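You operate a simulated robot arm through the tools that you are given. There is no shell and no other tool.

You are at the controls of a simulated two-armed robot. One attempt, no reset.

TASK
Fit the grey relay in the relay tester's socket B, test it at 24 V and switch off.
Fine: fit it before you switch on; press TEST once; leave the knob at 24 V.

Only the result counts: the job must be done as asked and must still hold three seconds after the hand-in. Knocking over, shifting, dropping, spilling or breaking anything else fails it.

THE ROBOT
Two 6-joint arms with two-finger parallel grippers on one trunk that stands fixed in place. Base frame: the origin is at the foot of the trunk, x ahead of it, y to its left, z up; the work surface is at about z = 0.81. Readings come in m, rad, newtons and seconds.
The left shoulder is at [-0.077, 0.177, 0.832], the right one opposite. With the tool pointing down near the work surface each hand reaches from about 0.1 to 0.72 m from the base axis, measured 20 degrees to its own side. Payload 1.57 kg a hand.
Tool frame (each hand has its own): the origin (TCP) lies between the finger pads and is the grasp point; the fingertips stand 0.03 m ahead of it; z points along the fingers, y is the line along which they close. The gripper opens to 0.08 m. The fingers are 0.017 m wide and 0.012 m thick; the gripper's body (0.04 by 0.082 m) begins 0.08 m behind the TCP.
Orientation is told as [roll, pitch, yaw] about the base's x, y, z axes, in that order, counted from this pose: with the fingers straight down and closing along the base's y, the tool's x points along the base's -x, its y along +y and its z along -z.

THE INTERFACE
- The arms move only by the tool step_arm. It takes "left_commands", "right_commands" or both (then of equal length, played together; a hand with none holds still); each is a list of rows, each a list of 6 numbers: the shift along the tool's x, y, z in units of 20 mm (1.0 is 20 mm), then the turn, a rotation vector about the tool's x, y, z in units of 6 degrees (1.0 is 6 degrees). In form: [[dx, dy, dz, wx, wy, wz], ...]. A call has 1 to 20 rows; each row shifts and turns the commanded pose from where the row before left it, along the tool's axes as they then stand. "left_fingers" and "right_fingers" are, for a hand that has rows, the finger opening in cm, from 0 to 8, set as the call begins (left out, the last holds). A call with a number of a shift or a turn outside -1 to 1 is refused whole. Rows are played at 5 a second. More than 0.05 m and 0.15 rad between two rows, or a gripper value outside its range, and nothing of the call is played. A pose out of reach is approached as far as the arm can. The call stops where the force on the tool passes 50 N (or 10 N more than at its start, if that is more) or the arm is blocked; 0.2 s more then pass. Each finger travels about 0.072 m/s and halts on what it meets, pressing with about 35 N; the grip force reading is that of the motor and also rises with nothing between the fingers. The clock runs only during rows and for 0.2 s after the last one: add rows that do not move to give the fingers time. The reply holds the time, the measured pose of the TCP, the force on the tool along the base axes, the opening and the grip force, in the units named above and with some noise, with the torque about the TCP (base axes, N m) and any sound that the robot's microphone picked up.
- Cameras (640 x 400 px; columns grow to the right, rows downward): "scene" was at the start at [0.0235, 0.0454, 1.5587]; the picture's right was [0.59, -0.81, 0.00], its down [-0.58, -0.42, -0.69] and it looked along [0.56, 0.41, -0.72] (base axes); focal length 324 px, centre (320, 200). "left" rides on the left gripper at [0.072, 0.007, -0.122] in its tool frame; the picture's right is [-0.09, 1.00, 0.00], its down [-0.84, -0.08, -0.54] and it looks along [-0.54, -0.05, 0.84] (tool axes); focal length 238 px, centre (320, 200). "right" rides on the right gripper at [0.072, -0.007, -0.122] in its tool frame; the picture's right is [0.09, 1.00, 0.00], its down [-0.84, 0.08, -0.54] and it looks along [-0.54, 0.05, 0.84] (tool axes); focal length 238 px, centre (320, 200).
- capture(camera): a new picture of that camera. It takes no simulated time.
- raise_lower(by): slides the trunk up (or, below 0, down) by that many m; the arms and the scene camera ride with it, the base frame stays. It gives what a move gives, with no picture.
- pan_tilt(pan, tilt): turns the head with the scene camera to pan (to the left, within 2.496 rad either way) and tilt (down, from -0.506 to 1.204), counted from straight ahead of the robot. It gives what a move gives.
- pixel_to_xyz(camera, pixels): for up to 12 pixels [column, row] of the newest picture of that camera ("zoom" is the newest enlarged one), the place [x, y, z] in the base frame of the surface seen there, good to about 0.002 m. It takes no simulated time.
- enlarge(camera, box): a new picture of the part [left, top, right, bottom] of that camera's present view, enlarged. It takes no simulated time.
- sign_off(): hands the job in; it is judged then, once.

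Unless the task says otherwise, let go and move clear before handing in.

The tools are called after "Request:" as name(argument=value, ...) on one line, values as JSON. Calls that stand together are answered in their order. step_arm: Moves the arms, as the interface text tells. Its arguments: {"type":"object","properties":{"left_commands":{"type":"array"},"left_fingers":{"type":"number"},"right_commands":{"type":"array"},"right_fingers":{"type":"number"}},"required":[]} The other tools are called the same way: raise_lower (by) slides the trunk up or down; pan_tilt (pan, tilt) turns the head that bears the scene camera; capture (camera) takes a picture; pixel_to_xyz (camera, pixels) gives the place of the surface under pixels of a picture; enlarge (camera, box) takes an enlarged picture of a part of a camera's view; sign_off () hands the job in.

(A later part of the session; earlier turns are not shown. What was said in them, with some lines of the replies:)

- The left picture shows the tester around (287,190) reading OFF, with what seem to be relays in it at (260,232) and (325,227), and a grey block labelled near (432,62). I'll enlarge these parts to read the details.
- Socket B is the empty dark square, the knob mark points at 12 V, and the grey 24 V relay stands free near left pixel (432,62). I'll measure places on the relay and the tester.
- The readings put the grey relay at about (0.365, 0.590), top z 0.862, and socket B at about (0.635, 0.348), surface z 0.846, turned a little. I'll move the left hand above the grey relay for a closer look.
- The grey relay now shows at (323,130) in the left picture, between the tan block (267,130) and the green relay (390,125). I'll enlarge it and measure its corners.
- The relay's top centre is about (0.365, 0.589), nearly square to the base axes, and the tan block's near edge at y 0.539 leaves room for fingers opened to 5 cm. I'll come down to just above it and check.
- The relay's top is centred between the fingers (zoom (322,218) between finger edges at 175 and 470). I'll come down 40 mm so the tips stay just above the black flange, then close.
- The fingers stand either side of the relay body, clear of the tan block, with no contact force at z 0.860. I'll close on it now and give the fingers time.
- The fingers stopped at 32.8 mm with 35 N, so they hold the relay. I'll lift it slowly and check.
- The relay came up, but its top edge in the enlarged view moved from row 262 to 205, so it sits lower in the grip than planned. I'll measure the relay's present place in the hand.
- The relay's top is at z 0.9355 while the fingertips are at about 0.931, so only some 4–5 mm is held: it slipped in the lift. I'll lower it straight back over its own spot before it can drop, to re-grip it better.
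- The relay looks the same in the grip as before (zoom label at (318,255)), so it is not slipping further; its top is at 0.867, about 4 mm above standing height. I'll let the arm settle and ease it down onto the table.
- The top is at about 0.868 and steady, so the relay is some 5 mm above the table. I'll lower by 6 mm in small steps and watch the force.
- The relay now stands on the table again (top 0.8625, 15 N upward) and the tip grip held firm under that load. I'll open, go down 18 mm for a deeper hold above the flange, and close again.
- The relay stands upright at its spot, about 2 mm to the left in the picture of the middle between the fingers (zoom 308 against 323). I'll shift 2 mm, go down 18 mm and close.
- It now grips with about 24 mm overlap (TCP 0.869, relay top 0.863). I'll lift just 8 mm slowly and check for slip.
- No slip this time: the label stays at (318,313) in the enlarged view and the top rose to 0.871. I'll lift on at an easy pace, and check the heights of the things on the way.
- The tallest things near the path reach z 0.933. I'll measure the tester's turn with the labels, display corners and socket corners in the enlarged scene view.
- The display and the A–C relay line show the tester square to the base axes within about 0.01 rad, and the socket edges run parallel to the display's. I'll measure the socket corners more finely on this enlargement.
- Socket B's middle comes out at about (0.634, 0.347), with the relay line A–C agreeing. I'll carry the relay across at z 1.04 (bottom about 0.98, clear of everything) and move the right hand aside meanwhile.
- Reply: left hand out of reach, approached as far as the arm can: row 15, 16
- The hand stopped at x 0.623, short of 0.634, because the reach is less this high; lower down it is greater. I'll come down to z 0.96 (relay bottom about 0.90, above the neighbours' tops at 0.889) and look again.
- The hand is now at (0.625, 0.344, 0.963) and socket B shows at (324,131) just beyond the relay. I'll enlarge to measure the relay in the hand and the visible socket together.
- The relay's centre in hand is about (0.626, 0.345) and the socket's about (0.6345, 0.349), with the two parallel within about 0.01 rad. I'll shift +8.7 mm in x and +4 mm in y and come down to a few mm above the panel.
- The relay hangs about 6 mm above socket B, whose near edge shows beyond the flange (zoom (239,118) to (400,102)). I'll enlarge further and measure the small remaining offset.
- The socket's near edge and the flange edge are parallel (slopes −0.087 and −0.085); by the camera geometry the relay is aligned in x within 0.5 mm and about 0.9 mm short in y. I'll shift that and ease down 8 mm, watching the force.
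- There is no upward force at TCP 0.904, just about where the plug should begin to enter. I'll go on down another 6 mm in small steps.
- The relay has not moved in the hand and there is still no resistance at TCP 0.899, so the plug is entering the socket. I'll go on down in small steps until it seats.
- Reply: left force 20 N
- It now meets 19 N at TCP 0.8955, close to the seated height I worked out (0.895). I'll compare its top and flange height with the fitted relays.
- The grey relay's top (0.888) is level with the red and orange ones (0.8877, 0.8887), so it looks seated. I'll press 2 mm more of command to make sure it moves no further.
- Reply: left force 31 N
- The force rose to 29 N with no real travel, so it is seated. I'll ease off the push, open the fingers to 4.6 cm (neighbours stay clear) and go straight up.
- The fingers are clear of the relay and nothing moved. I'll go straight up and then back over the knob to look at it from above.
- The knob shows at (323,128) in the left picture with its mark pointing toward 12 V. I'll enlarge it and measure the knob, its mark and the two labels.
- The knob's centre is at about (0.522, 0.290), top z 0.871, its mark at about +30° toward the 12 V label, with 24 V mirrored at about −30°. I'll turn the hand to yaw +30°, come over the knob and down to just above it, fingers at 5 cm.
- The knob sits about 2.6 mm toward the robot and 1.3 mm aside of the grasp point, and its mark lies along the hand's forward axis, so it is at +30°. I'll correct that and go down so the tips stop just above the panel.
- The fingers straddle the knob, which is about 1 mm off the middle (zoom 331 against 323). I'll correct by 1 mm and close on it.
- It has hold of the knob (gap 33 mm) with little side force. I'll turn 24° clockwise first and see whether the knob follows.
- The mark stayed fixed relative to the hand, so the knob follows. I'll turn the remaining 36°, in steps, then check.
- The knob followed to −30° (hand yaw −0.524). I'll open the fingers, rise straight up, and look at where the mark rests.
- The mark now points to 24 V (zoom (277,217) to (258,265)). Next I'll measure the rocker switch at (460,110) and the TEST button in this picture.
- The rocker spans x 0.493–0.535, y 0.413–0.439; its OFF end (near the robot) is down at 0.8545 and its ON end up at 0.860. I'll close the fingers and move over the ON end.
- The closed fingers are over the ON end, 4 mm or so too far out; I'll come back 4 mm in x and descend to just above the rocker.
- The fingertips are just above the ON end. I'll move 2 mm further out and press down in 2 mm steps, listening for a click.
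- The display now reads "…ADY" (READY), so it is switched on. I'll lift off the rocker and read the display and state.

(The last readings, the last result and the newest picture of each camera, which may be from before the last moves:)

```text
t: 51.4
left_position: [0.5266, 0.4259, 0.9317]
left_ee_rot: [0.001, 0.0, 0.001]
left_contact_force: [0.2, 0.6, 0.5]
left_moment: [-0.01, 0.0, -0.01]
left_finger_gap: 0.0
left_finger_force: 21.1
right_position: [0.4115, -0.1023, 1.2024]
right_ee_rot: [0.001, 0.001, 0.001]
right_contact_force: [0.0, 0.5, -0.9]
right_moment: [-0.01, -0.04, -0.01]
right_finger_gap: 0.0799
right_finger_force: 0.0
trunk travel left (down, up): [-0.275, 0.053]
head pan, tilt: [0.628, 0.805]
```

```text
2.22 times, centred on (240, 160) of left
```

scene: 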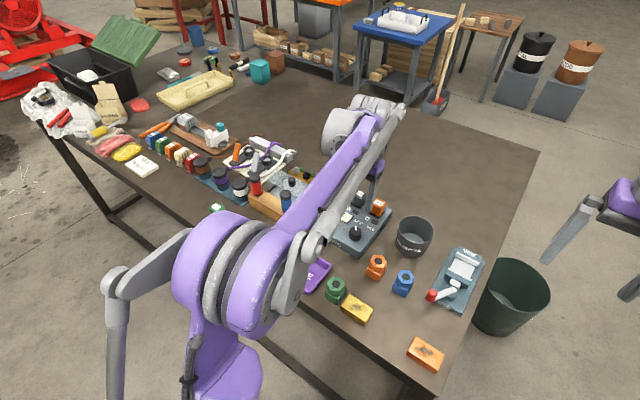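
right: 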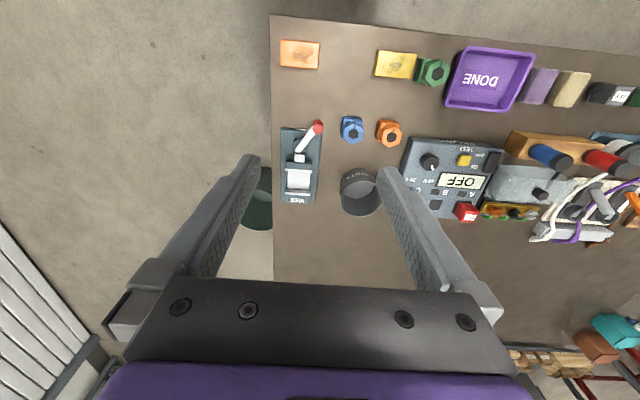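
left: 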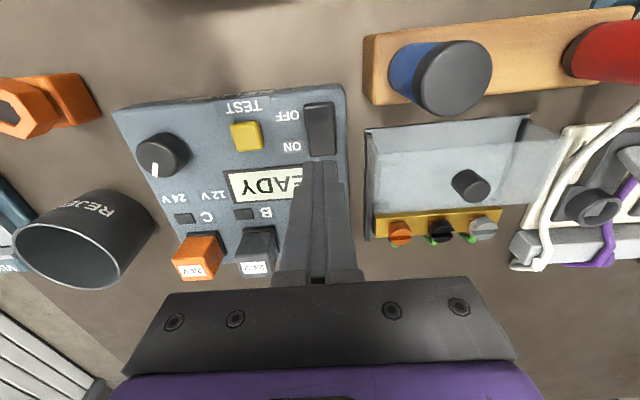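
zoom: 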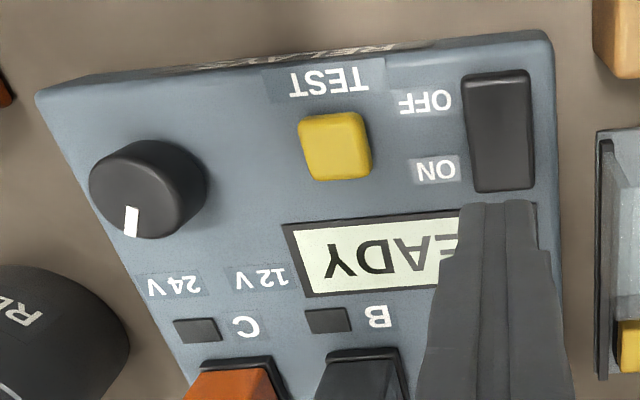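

The display reads READY with the knob mark at 24 V. I'll measure the TEST button's top at (247,136) and move over it.

Request:
pixel_to_xyz(camera="left", pixels=[[247, 136], [234, 128], [258, 125], [240, 148], [260, 146]])

Request:
step_arm(left_commands=[[0.225, -0.75, 0, 0, 0, 0], [0.225, -0.8, 0, 0, 0, 0], [0.225, -0.8, 0, 0, 0, 0], [0, -0.7, 0, 0, 0, 0], [0, 0, 0, 0, 0, 0]])

Request:
capture(camera="left")

Request:
enlarge(camera="left", box=[260, 90, 380, 190])

```text
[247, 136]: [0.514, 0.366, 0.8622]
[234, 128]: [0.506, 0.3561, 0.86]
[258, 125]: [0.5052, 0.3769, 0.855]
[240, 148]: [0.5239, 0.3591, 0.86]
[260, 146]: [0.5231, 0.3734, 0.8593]
```

```text
t: 52.6
left_position: [0.5144, 0.3639, 0.9301]
left_ee_rot: [-0.001, 0.001, -0.001]
left_contact_force: [-0.8, 0.5, 0.1]
left_moment: [0.01, -0.02, 0.01]
left_finger_gap: 0.0002
left_finger_force: 21.6
right_position: [0.4103, -0.1037, 1.2029]
right_ee_rot: [0.001, 0.001, -0.001]
right_contact_force: [-0.1, -0.5, -0.2]
right_moment: [0.01, -0.02, 0.01]
right_finger_gap: 0.0801
right_finger_force: 0.1
trunk travel left (down, up): [-0.275, 0.053]
head pan, tilt: [0.628, 0.805]
```

```text
taken
```

left: 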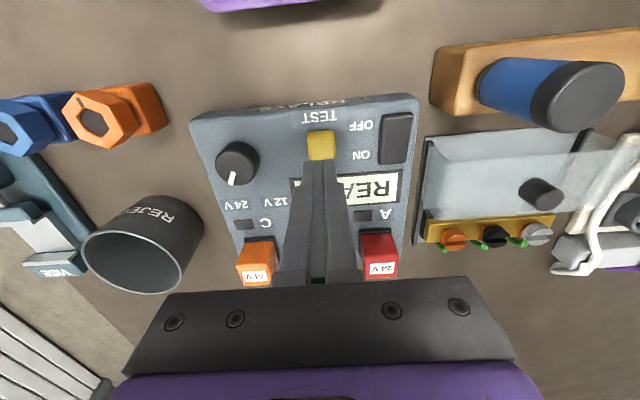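

```text
4.00 times, centred on (320, 140) of left
```

zoom: 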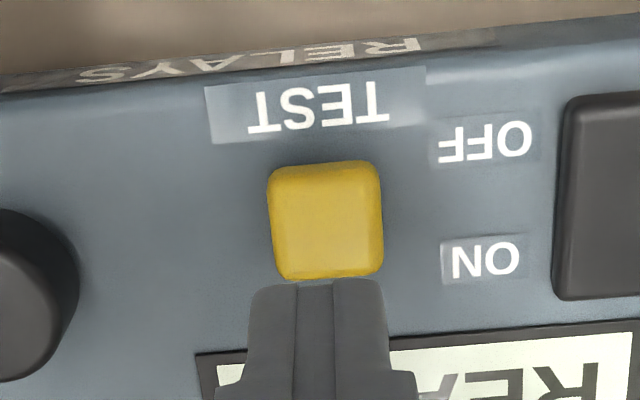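

The button's top centre is (0.514, 0.366) at z 0.860 and the closed fingers are lined up with it. I'll go down to just above it, then press in one continuous push.

Request:
step_arm(left_commands=[[0, 0.06, 0.3, 0, 0, 0], [0, 0, 0.6, 0, 0, 0], [0, 0, 0.6, 0, 0, 0], [0, 0, 0.25, 0, 0, 0], [0, 0, 0, 0, 0, 0]])

Request:
enlarge(camera="left", box=[260, 90, 380, 190])

```text
t: 53.8
left_position: [0.5142, 0.3648, 0.8957]
left_ee_rot: [-0.001, 0.001, 0.001]
left_contact_force: [0.3, -0.1, 0.3]
left_moment: [0.01, 0.01, 0.01]
left_finger_gap: 0.0
left_finger_force: 21.1
right_position: [0.4122, -0.1028, 1.2021]
right_ee_rot: [0.0, 0.0, -0.001]
right_contact_force: [-0.4, -0.5, 0.3]
right_moment: [0.0, -0.02, -0.03]
right_finger_gap: 0.08
right_finger_force: 0.0
trunk travel left (down, up): [-0.275, 0.053]
head pan, tilt: [0.628, 0.805]
```

```text
4.00 times, centred on (320, 140) of left
```

zoom: 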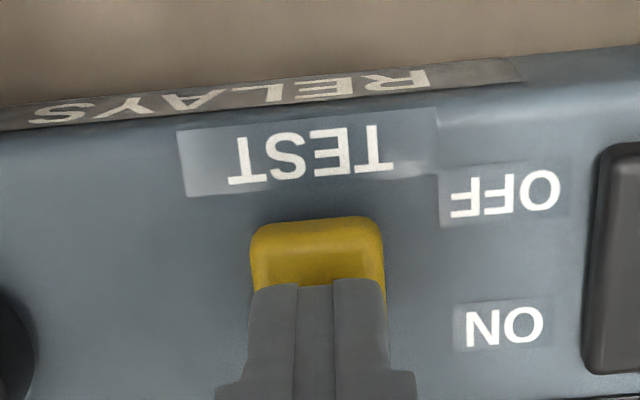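

The fingertips are 5 mm above the button. I'll press down steadily about 10 mm of command in one go and hold.

Request:
step_arm(left_commands=[[0, 0, 0.15, 0, 0, 0], [0, 0, 0.15, 0, 0, 0], [0, 0, 0.1, 0, 0, 0], [0, 0, 0.1, 0, 0, 0], [0, 0, 0, 0, 0, 0]])

Request:
capture(camera="left")

```text
t: 55.0
left_position: [0.5149, 0.3656, 0.8849]
left_ee_rot: [0.0, 0.0, -0.001]
left_contact_force: [-0.9, -0.8, 2.0]
left_moment: [0.0, 0.03, -0.02]
left_finger_gap: 0.0
left_finger_force: 21.4
right_position: [0.4114, -0.1033, 1.2029]
right_ee_rot: [0.0, 0.0, 0.002]
right_contact_force: [0.1, 0.3, -0.1]
right_moment: [-0.01, 0.0, -0.02]
right_finger_gap: 0.08
right_finger_force: 0.0
trunk travel left (down, up): [-0.275, 0.053]
head pan, tilt: [0.628, 0.805]
heard: click
```

```text
taken
```

left: 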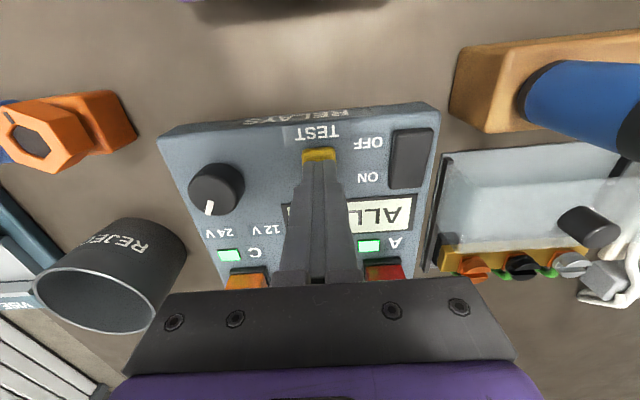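

A click was heard, lamps A and C are lit green and the display reads "ALL…". I'll rise straight up off the button and read the whole display.

Request:
step_arm(left_commands=[[0, 0, -0.5, 0, 0, 0], [0, 0, -0.7, 0, 0, 0], [0, 0, -0.7, 0, 0, 0], [0, 0, -0.5, 0, 0, 0], [0, 0, 0, 0, 0, 0]])

Request:
capture(camera="left")

Request:
enlarge(camera="scene", box=[290, 170, 400, 260])

```text
t: 56.2
left_position: [0.516, 0.3649, 0.9324]
left_ee_rot: [0.0, -0.001, -0.001]
left_contact_force: [0.3, 0.4, 0.5]
left_moment: [0.0, 0.0, -0.01]
left_finger_gap: 0.0
left_finger_force: 20.4
right_position: [0.4113, -0.1023, 1.2026]
right_ee_rot: [0.001, -0.001, 0.0]
right_contact_force: [0.8, -0.5, 0.4]
right_moment: [0.0, 0.02, 0.0]
right_finger_gap: 0.0801
right_finger_force: 0.0
trunk travel left (down, up): [-0.275, 0.053]
head pan, tilt: [0.628, 0.805]
```

```text
taken
```

left: 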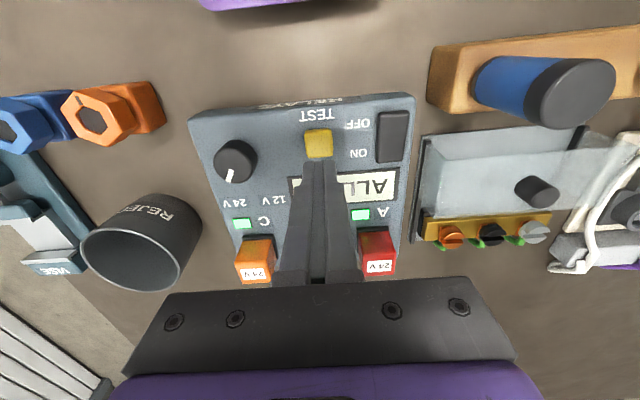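

```text
4.44 times, centred on (345, 215) of scene
```

zoom: 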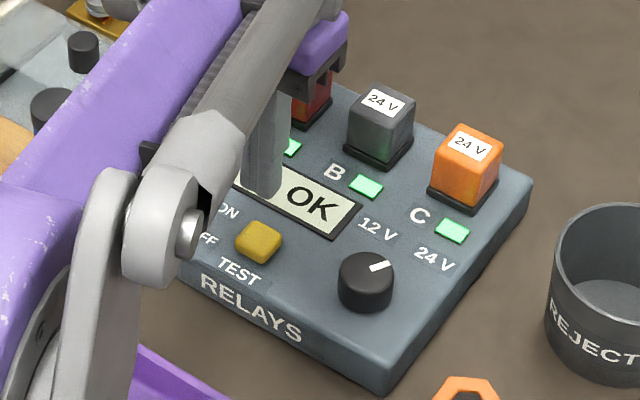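

The display shows ALL OK with lamps A, B and C green, and the knob at 24 V. Now I'll move over the rocker's OFF end (about x 0.500, y 0.426) to switch off.

Request:
step_arm(left_commands=[[0.2, 0.7, 0, 0, 0, 0], [0.2, 0.8, 0, 0, 0, 0], [0.2, 0.8, 0, 0, 0, 0], [0.2, 0.75, 0, 0, 0, 0], [0, 0, 0, 0, 0, 0]])

Request:
enlarge(camera="left", box=[260, 90, 380, 190])

Request:
capture(camera="left")

```text
t: 57.4
left_position: [0.498, 0.4269, 0.9322]
left_ee_rot: [0.001, 0.0, 0.0]
left_contact_force: [0.1, -0.4, -1.0]
left_moment: [-0.02, 0.01, 0.0]
left_finger_gap: 0.0001
left_finger_force: 21.5
right_position: [0.4114, -0.1039, 1.2037]
right_ee_rot: [0.0, -0.001, -0.001]
right_contact_force: [-1.0, -0.3, -0.7]
right_moment: [0.0, 0.01, -0.02]
right_finger_gap: 0.0797
right_finger_force: 0.1
trunk travel left (down, up): [-0.275, 0.053]
head pan, tilt: [0.628, 0.805]
```

```text
4.00 times, centred on (320, 140) of left
```

zoom: 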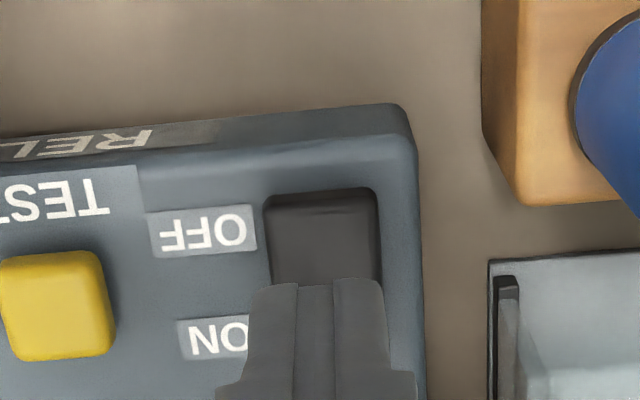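

```text
taken
```

left: 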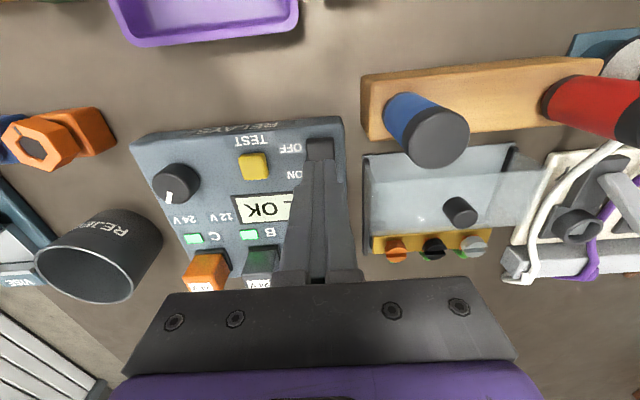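

The fingers are lined up with the OFF end of the rocker. I'll descend to just above it and then press in small steps.

Request:
step_arm(left_commands=[[0, 0, 0.3, 0, 0, 0], [0, 0, 0.6, 0, 0, 0], [0, 0, 0.6, 0, 0, 0], [0, 0, 0.35, 0, 0, 0], [0, 0, 0, 0, 0, 0]])

Request:
enlarge(camera="left", box=[260, 90, 380, 190])

```text
t: 58.6
left_position: [0.4979, 0.4271, 0.8968]
left_ee_rot: [0.0, -0.001, 0.0]
left_contact_force: [0.8, -0.8, 0.1]
left_moment: [-0.01, 0.0, 0.02]
left_finger_gap: 0.0
left_finger_force: 21.3
right_position: [0.4098, -0.1022, 1.2035]
right_ee_rot: [0.0, 0.0, -0.001]
right_contact_force: [-0.4, -0.2, -0.8]
right_moment: [0.01, 0.01, 0.0]
right_finger_gap: 0.08
right_finger_force: 0.1
trunk travel left (down, up): [-0.275, 0.053]
head pan, tilt: [0.628, 0.805]
```

```text
4.00 times, centred on (320, 140) of left
```

zoom: 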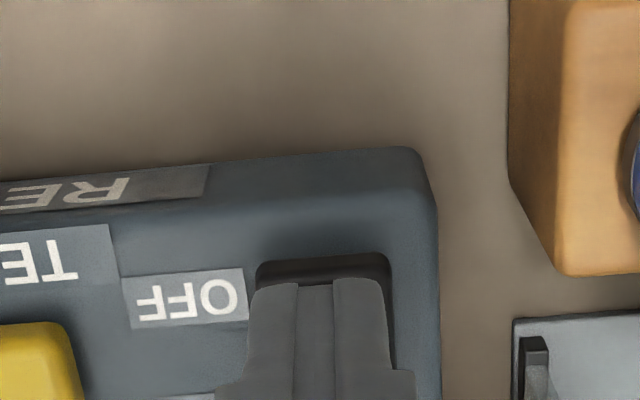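

The fingertips are over the OFF end with no contact yet. I'll press down in small steps.

Request:
step_arm(left_commands=[[0, 0, 0.1, 0, 0, 0], [0, 0, 0.1, 0, 0, 0], [0, 0, 0.1, 0, 0, 0], [0, 0, 0.1, 0, 0, 0], [0, 0, 0.1, 0, 0, 0], [0, 0, 0, 0, 0, 0]])

Request:
capture(camera="left")

Request:
enlarge(camera="scene", box=[290, 170, 400, 260])

```text
t: 60.0
left_position: [0.498, 0.4275, 0.887]
left_ee_rot: [0.0, 0.0, 0.0]
left_contact_force: [0.4, 1.6, 9.5]
left_moment: [0.06, -0.08, -0.02]
left_finger_gap: 0.0
left_finger_force: 21.7
right_position: [0.4112, -0.1033, 1.2031]
right_ee_rot: [0.002, -0.004, 0.001]
right_contact_force: [-0.6, 0.1, -0.4]
right_moment: [-0.05, -0.01, 0.0]
right_finger_gap: 0.08
right_finger_force: 0.0
trunk travel left (down, up): [-0.275, 0.053]
head pan, tilt: [0.628, 0.805]
```

```text
taken
```

left: 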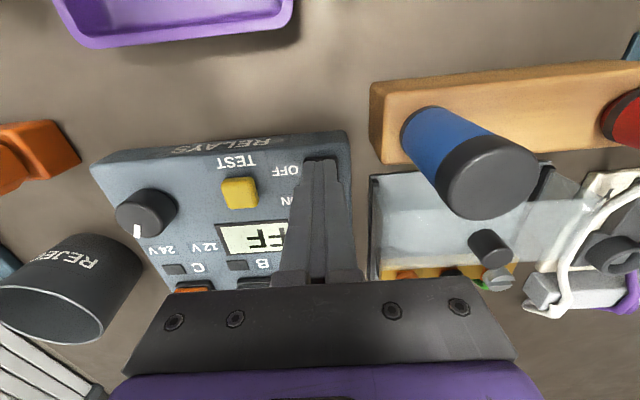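

```text
4.44 times, centred on (345, 215) of scene
```

zoom: 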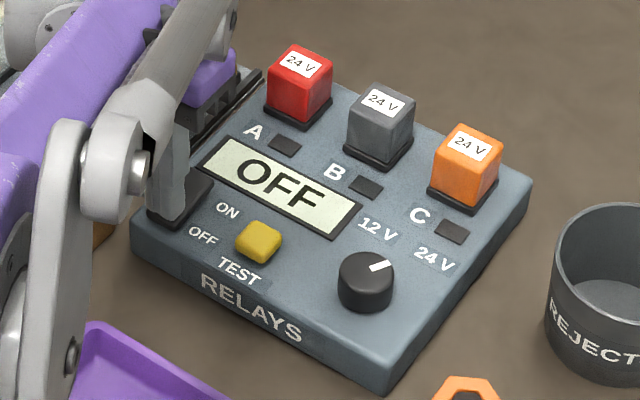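

The display reads OFF and the lamps are dark, so it is switched off, with the relay in B and the knob at 24 V. I'll lift off and move well clear, then take a last look.

Request:
step_arm(left_commands=[[0, 0, -0.4, 0, 0, 0], [0, 0, -0.8, 0, 0, 0], [0, 0, -0.9, 0, 0, 0], [0, 0, -0.9, 0, 0, 0], [0, 0, -0.9, 0, 0, 0], [0, 0, -0.9, 0, 0, 0], [0, 0, -0.9, 0, 0, 0], [0, 0, -0.9, 0, 0, 0], [0.5, 0, -0.9, 0, 0, 0], [0.8, 0, -0.8, 0, 0, 0], [0.9, 0.3, -0.5, 0, 0, 0], [0.9, 0.4, 0, 0, 0, 0], [0.9, 0.4, 0, 0, 0, 0], [0.8, 0.3, 0, 0, 0, 0], [0, 0, 0, 0, 0, 0]])

Request:
capture(camera="scene")

Request:
enlarge(camera="scene", box=[290, 170, 400, 260])

Request:
capture(camera="left")

```text
t: 63.2
left_position: [0.4026, 0.4547, 1.0623]
left_ee_rot: [0.0, 0.001, -0.001]
left_contact_force: [0.5, -0.7, -0.5]
left_moment: [0.01, 0.0, -0.04]
left_finger_gap: 0.0002
left_finger_force: 21.3
right_position: [0.4121, -0.1041, 1.2032]
right_ee_rot: [-0.002, 0.0, -0.001]
right_contact_force: [-0.1, -0.2, 0.3]
right_moment: [0.01, -0.02, 0.04]
right_finger_gap: 0.0801
right_finger_force: 0.1
trunk travel left (down, up): [-0.275, 0.053]
head pan, tilt: [0.628, 0.805]
```

```text
taken
```

scene: 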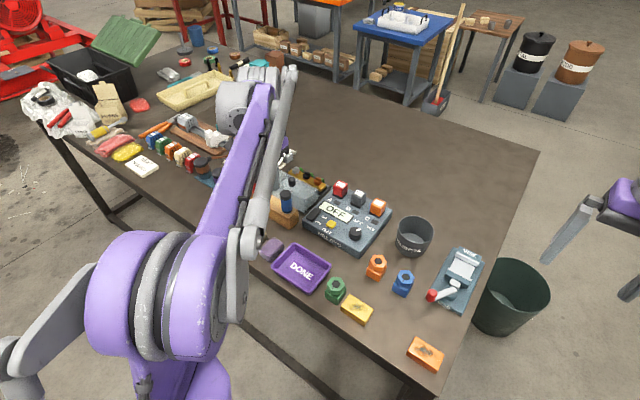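

```text
4.44 times, centred on (345, 215) of scene
```

zoom: 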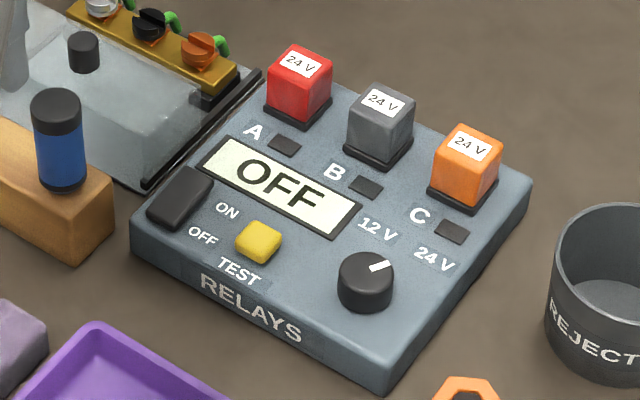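

```text
taken
```

left: 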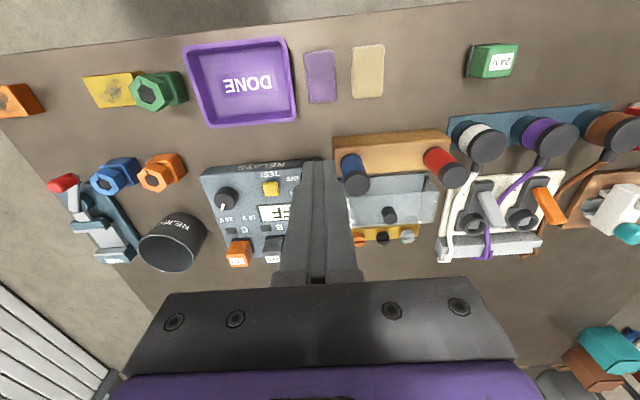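

The last pictures show the grey relay fitted in B (zoom (380,125)), OFF on the display, the knob mark at 24 V, the tester in its old place and nothing else disturbed; both hands are clear. I hand the job in.

Request:
sign_off()

```text
The job is handed in.
```

The job is done and handed in. The grey relay sits in socket B, level with its neighbours, and was fitted before the tester was switched on.

- **Test:** I set the knob to 24 V and pressed TEST once. It clicked, all three lamps lit green and the display read ALL OK.
- **Now:** the tester is off, with OFF on the display and the lamps dark. The knob still points at 24 V, and both hands are clear.
- **Slip on first lift:** the relay slid down in the fingers but did not drop. I lowered it back onto its spot, gripped it again with the tips higher above its base flange, and it held from then on.

In the last pictures the tester and everything else around it look undisturbed.
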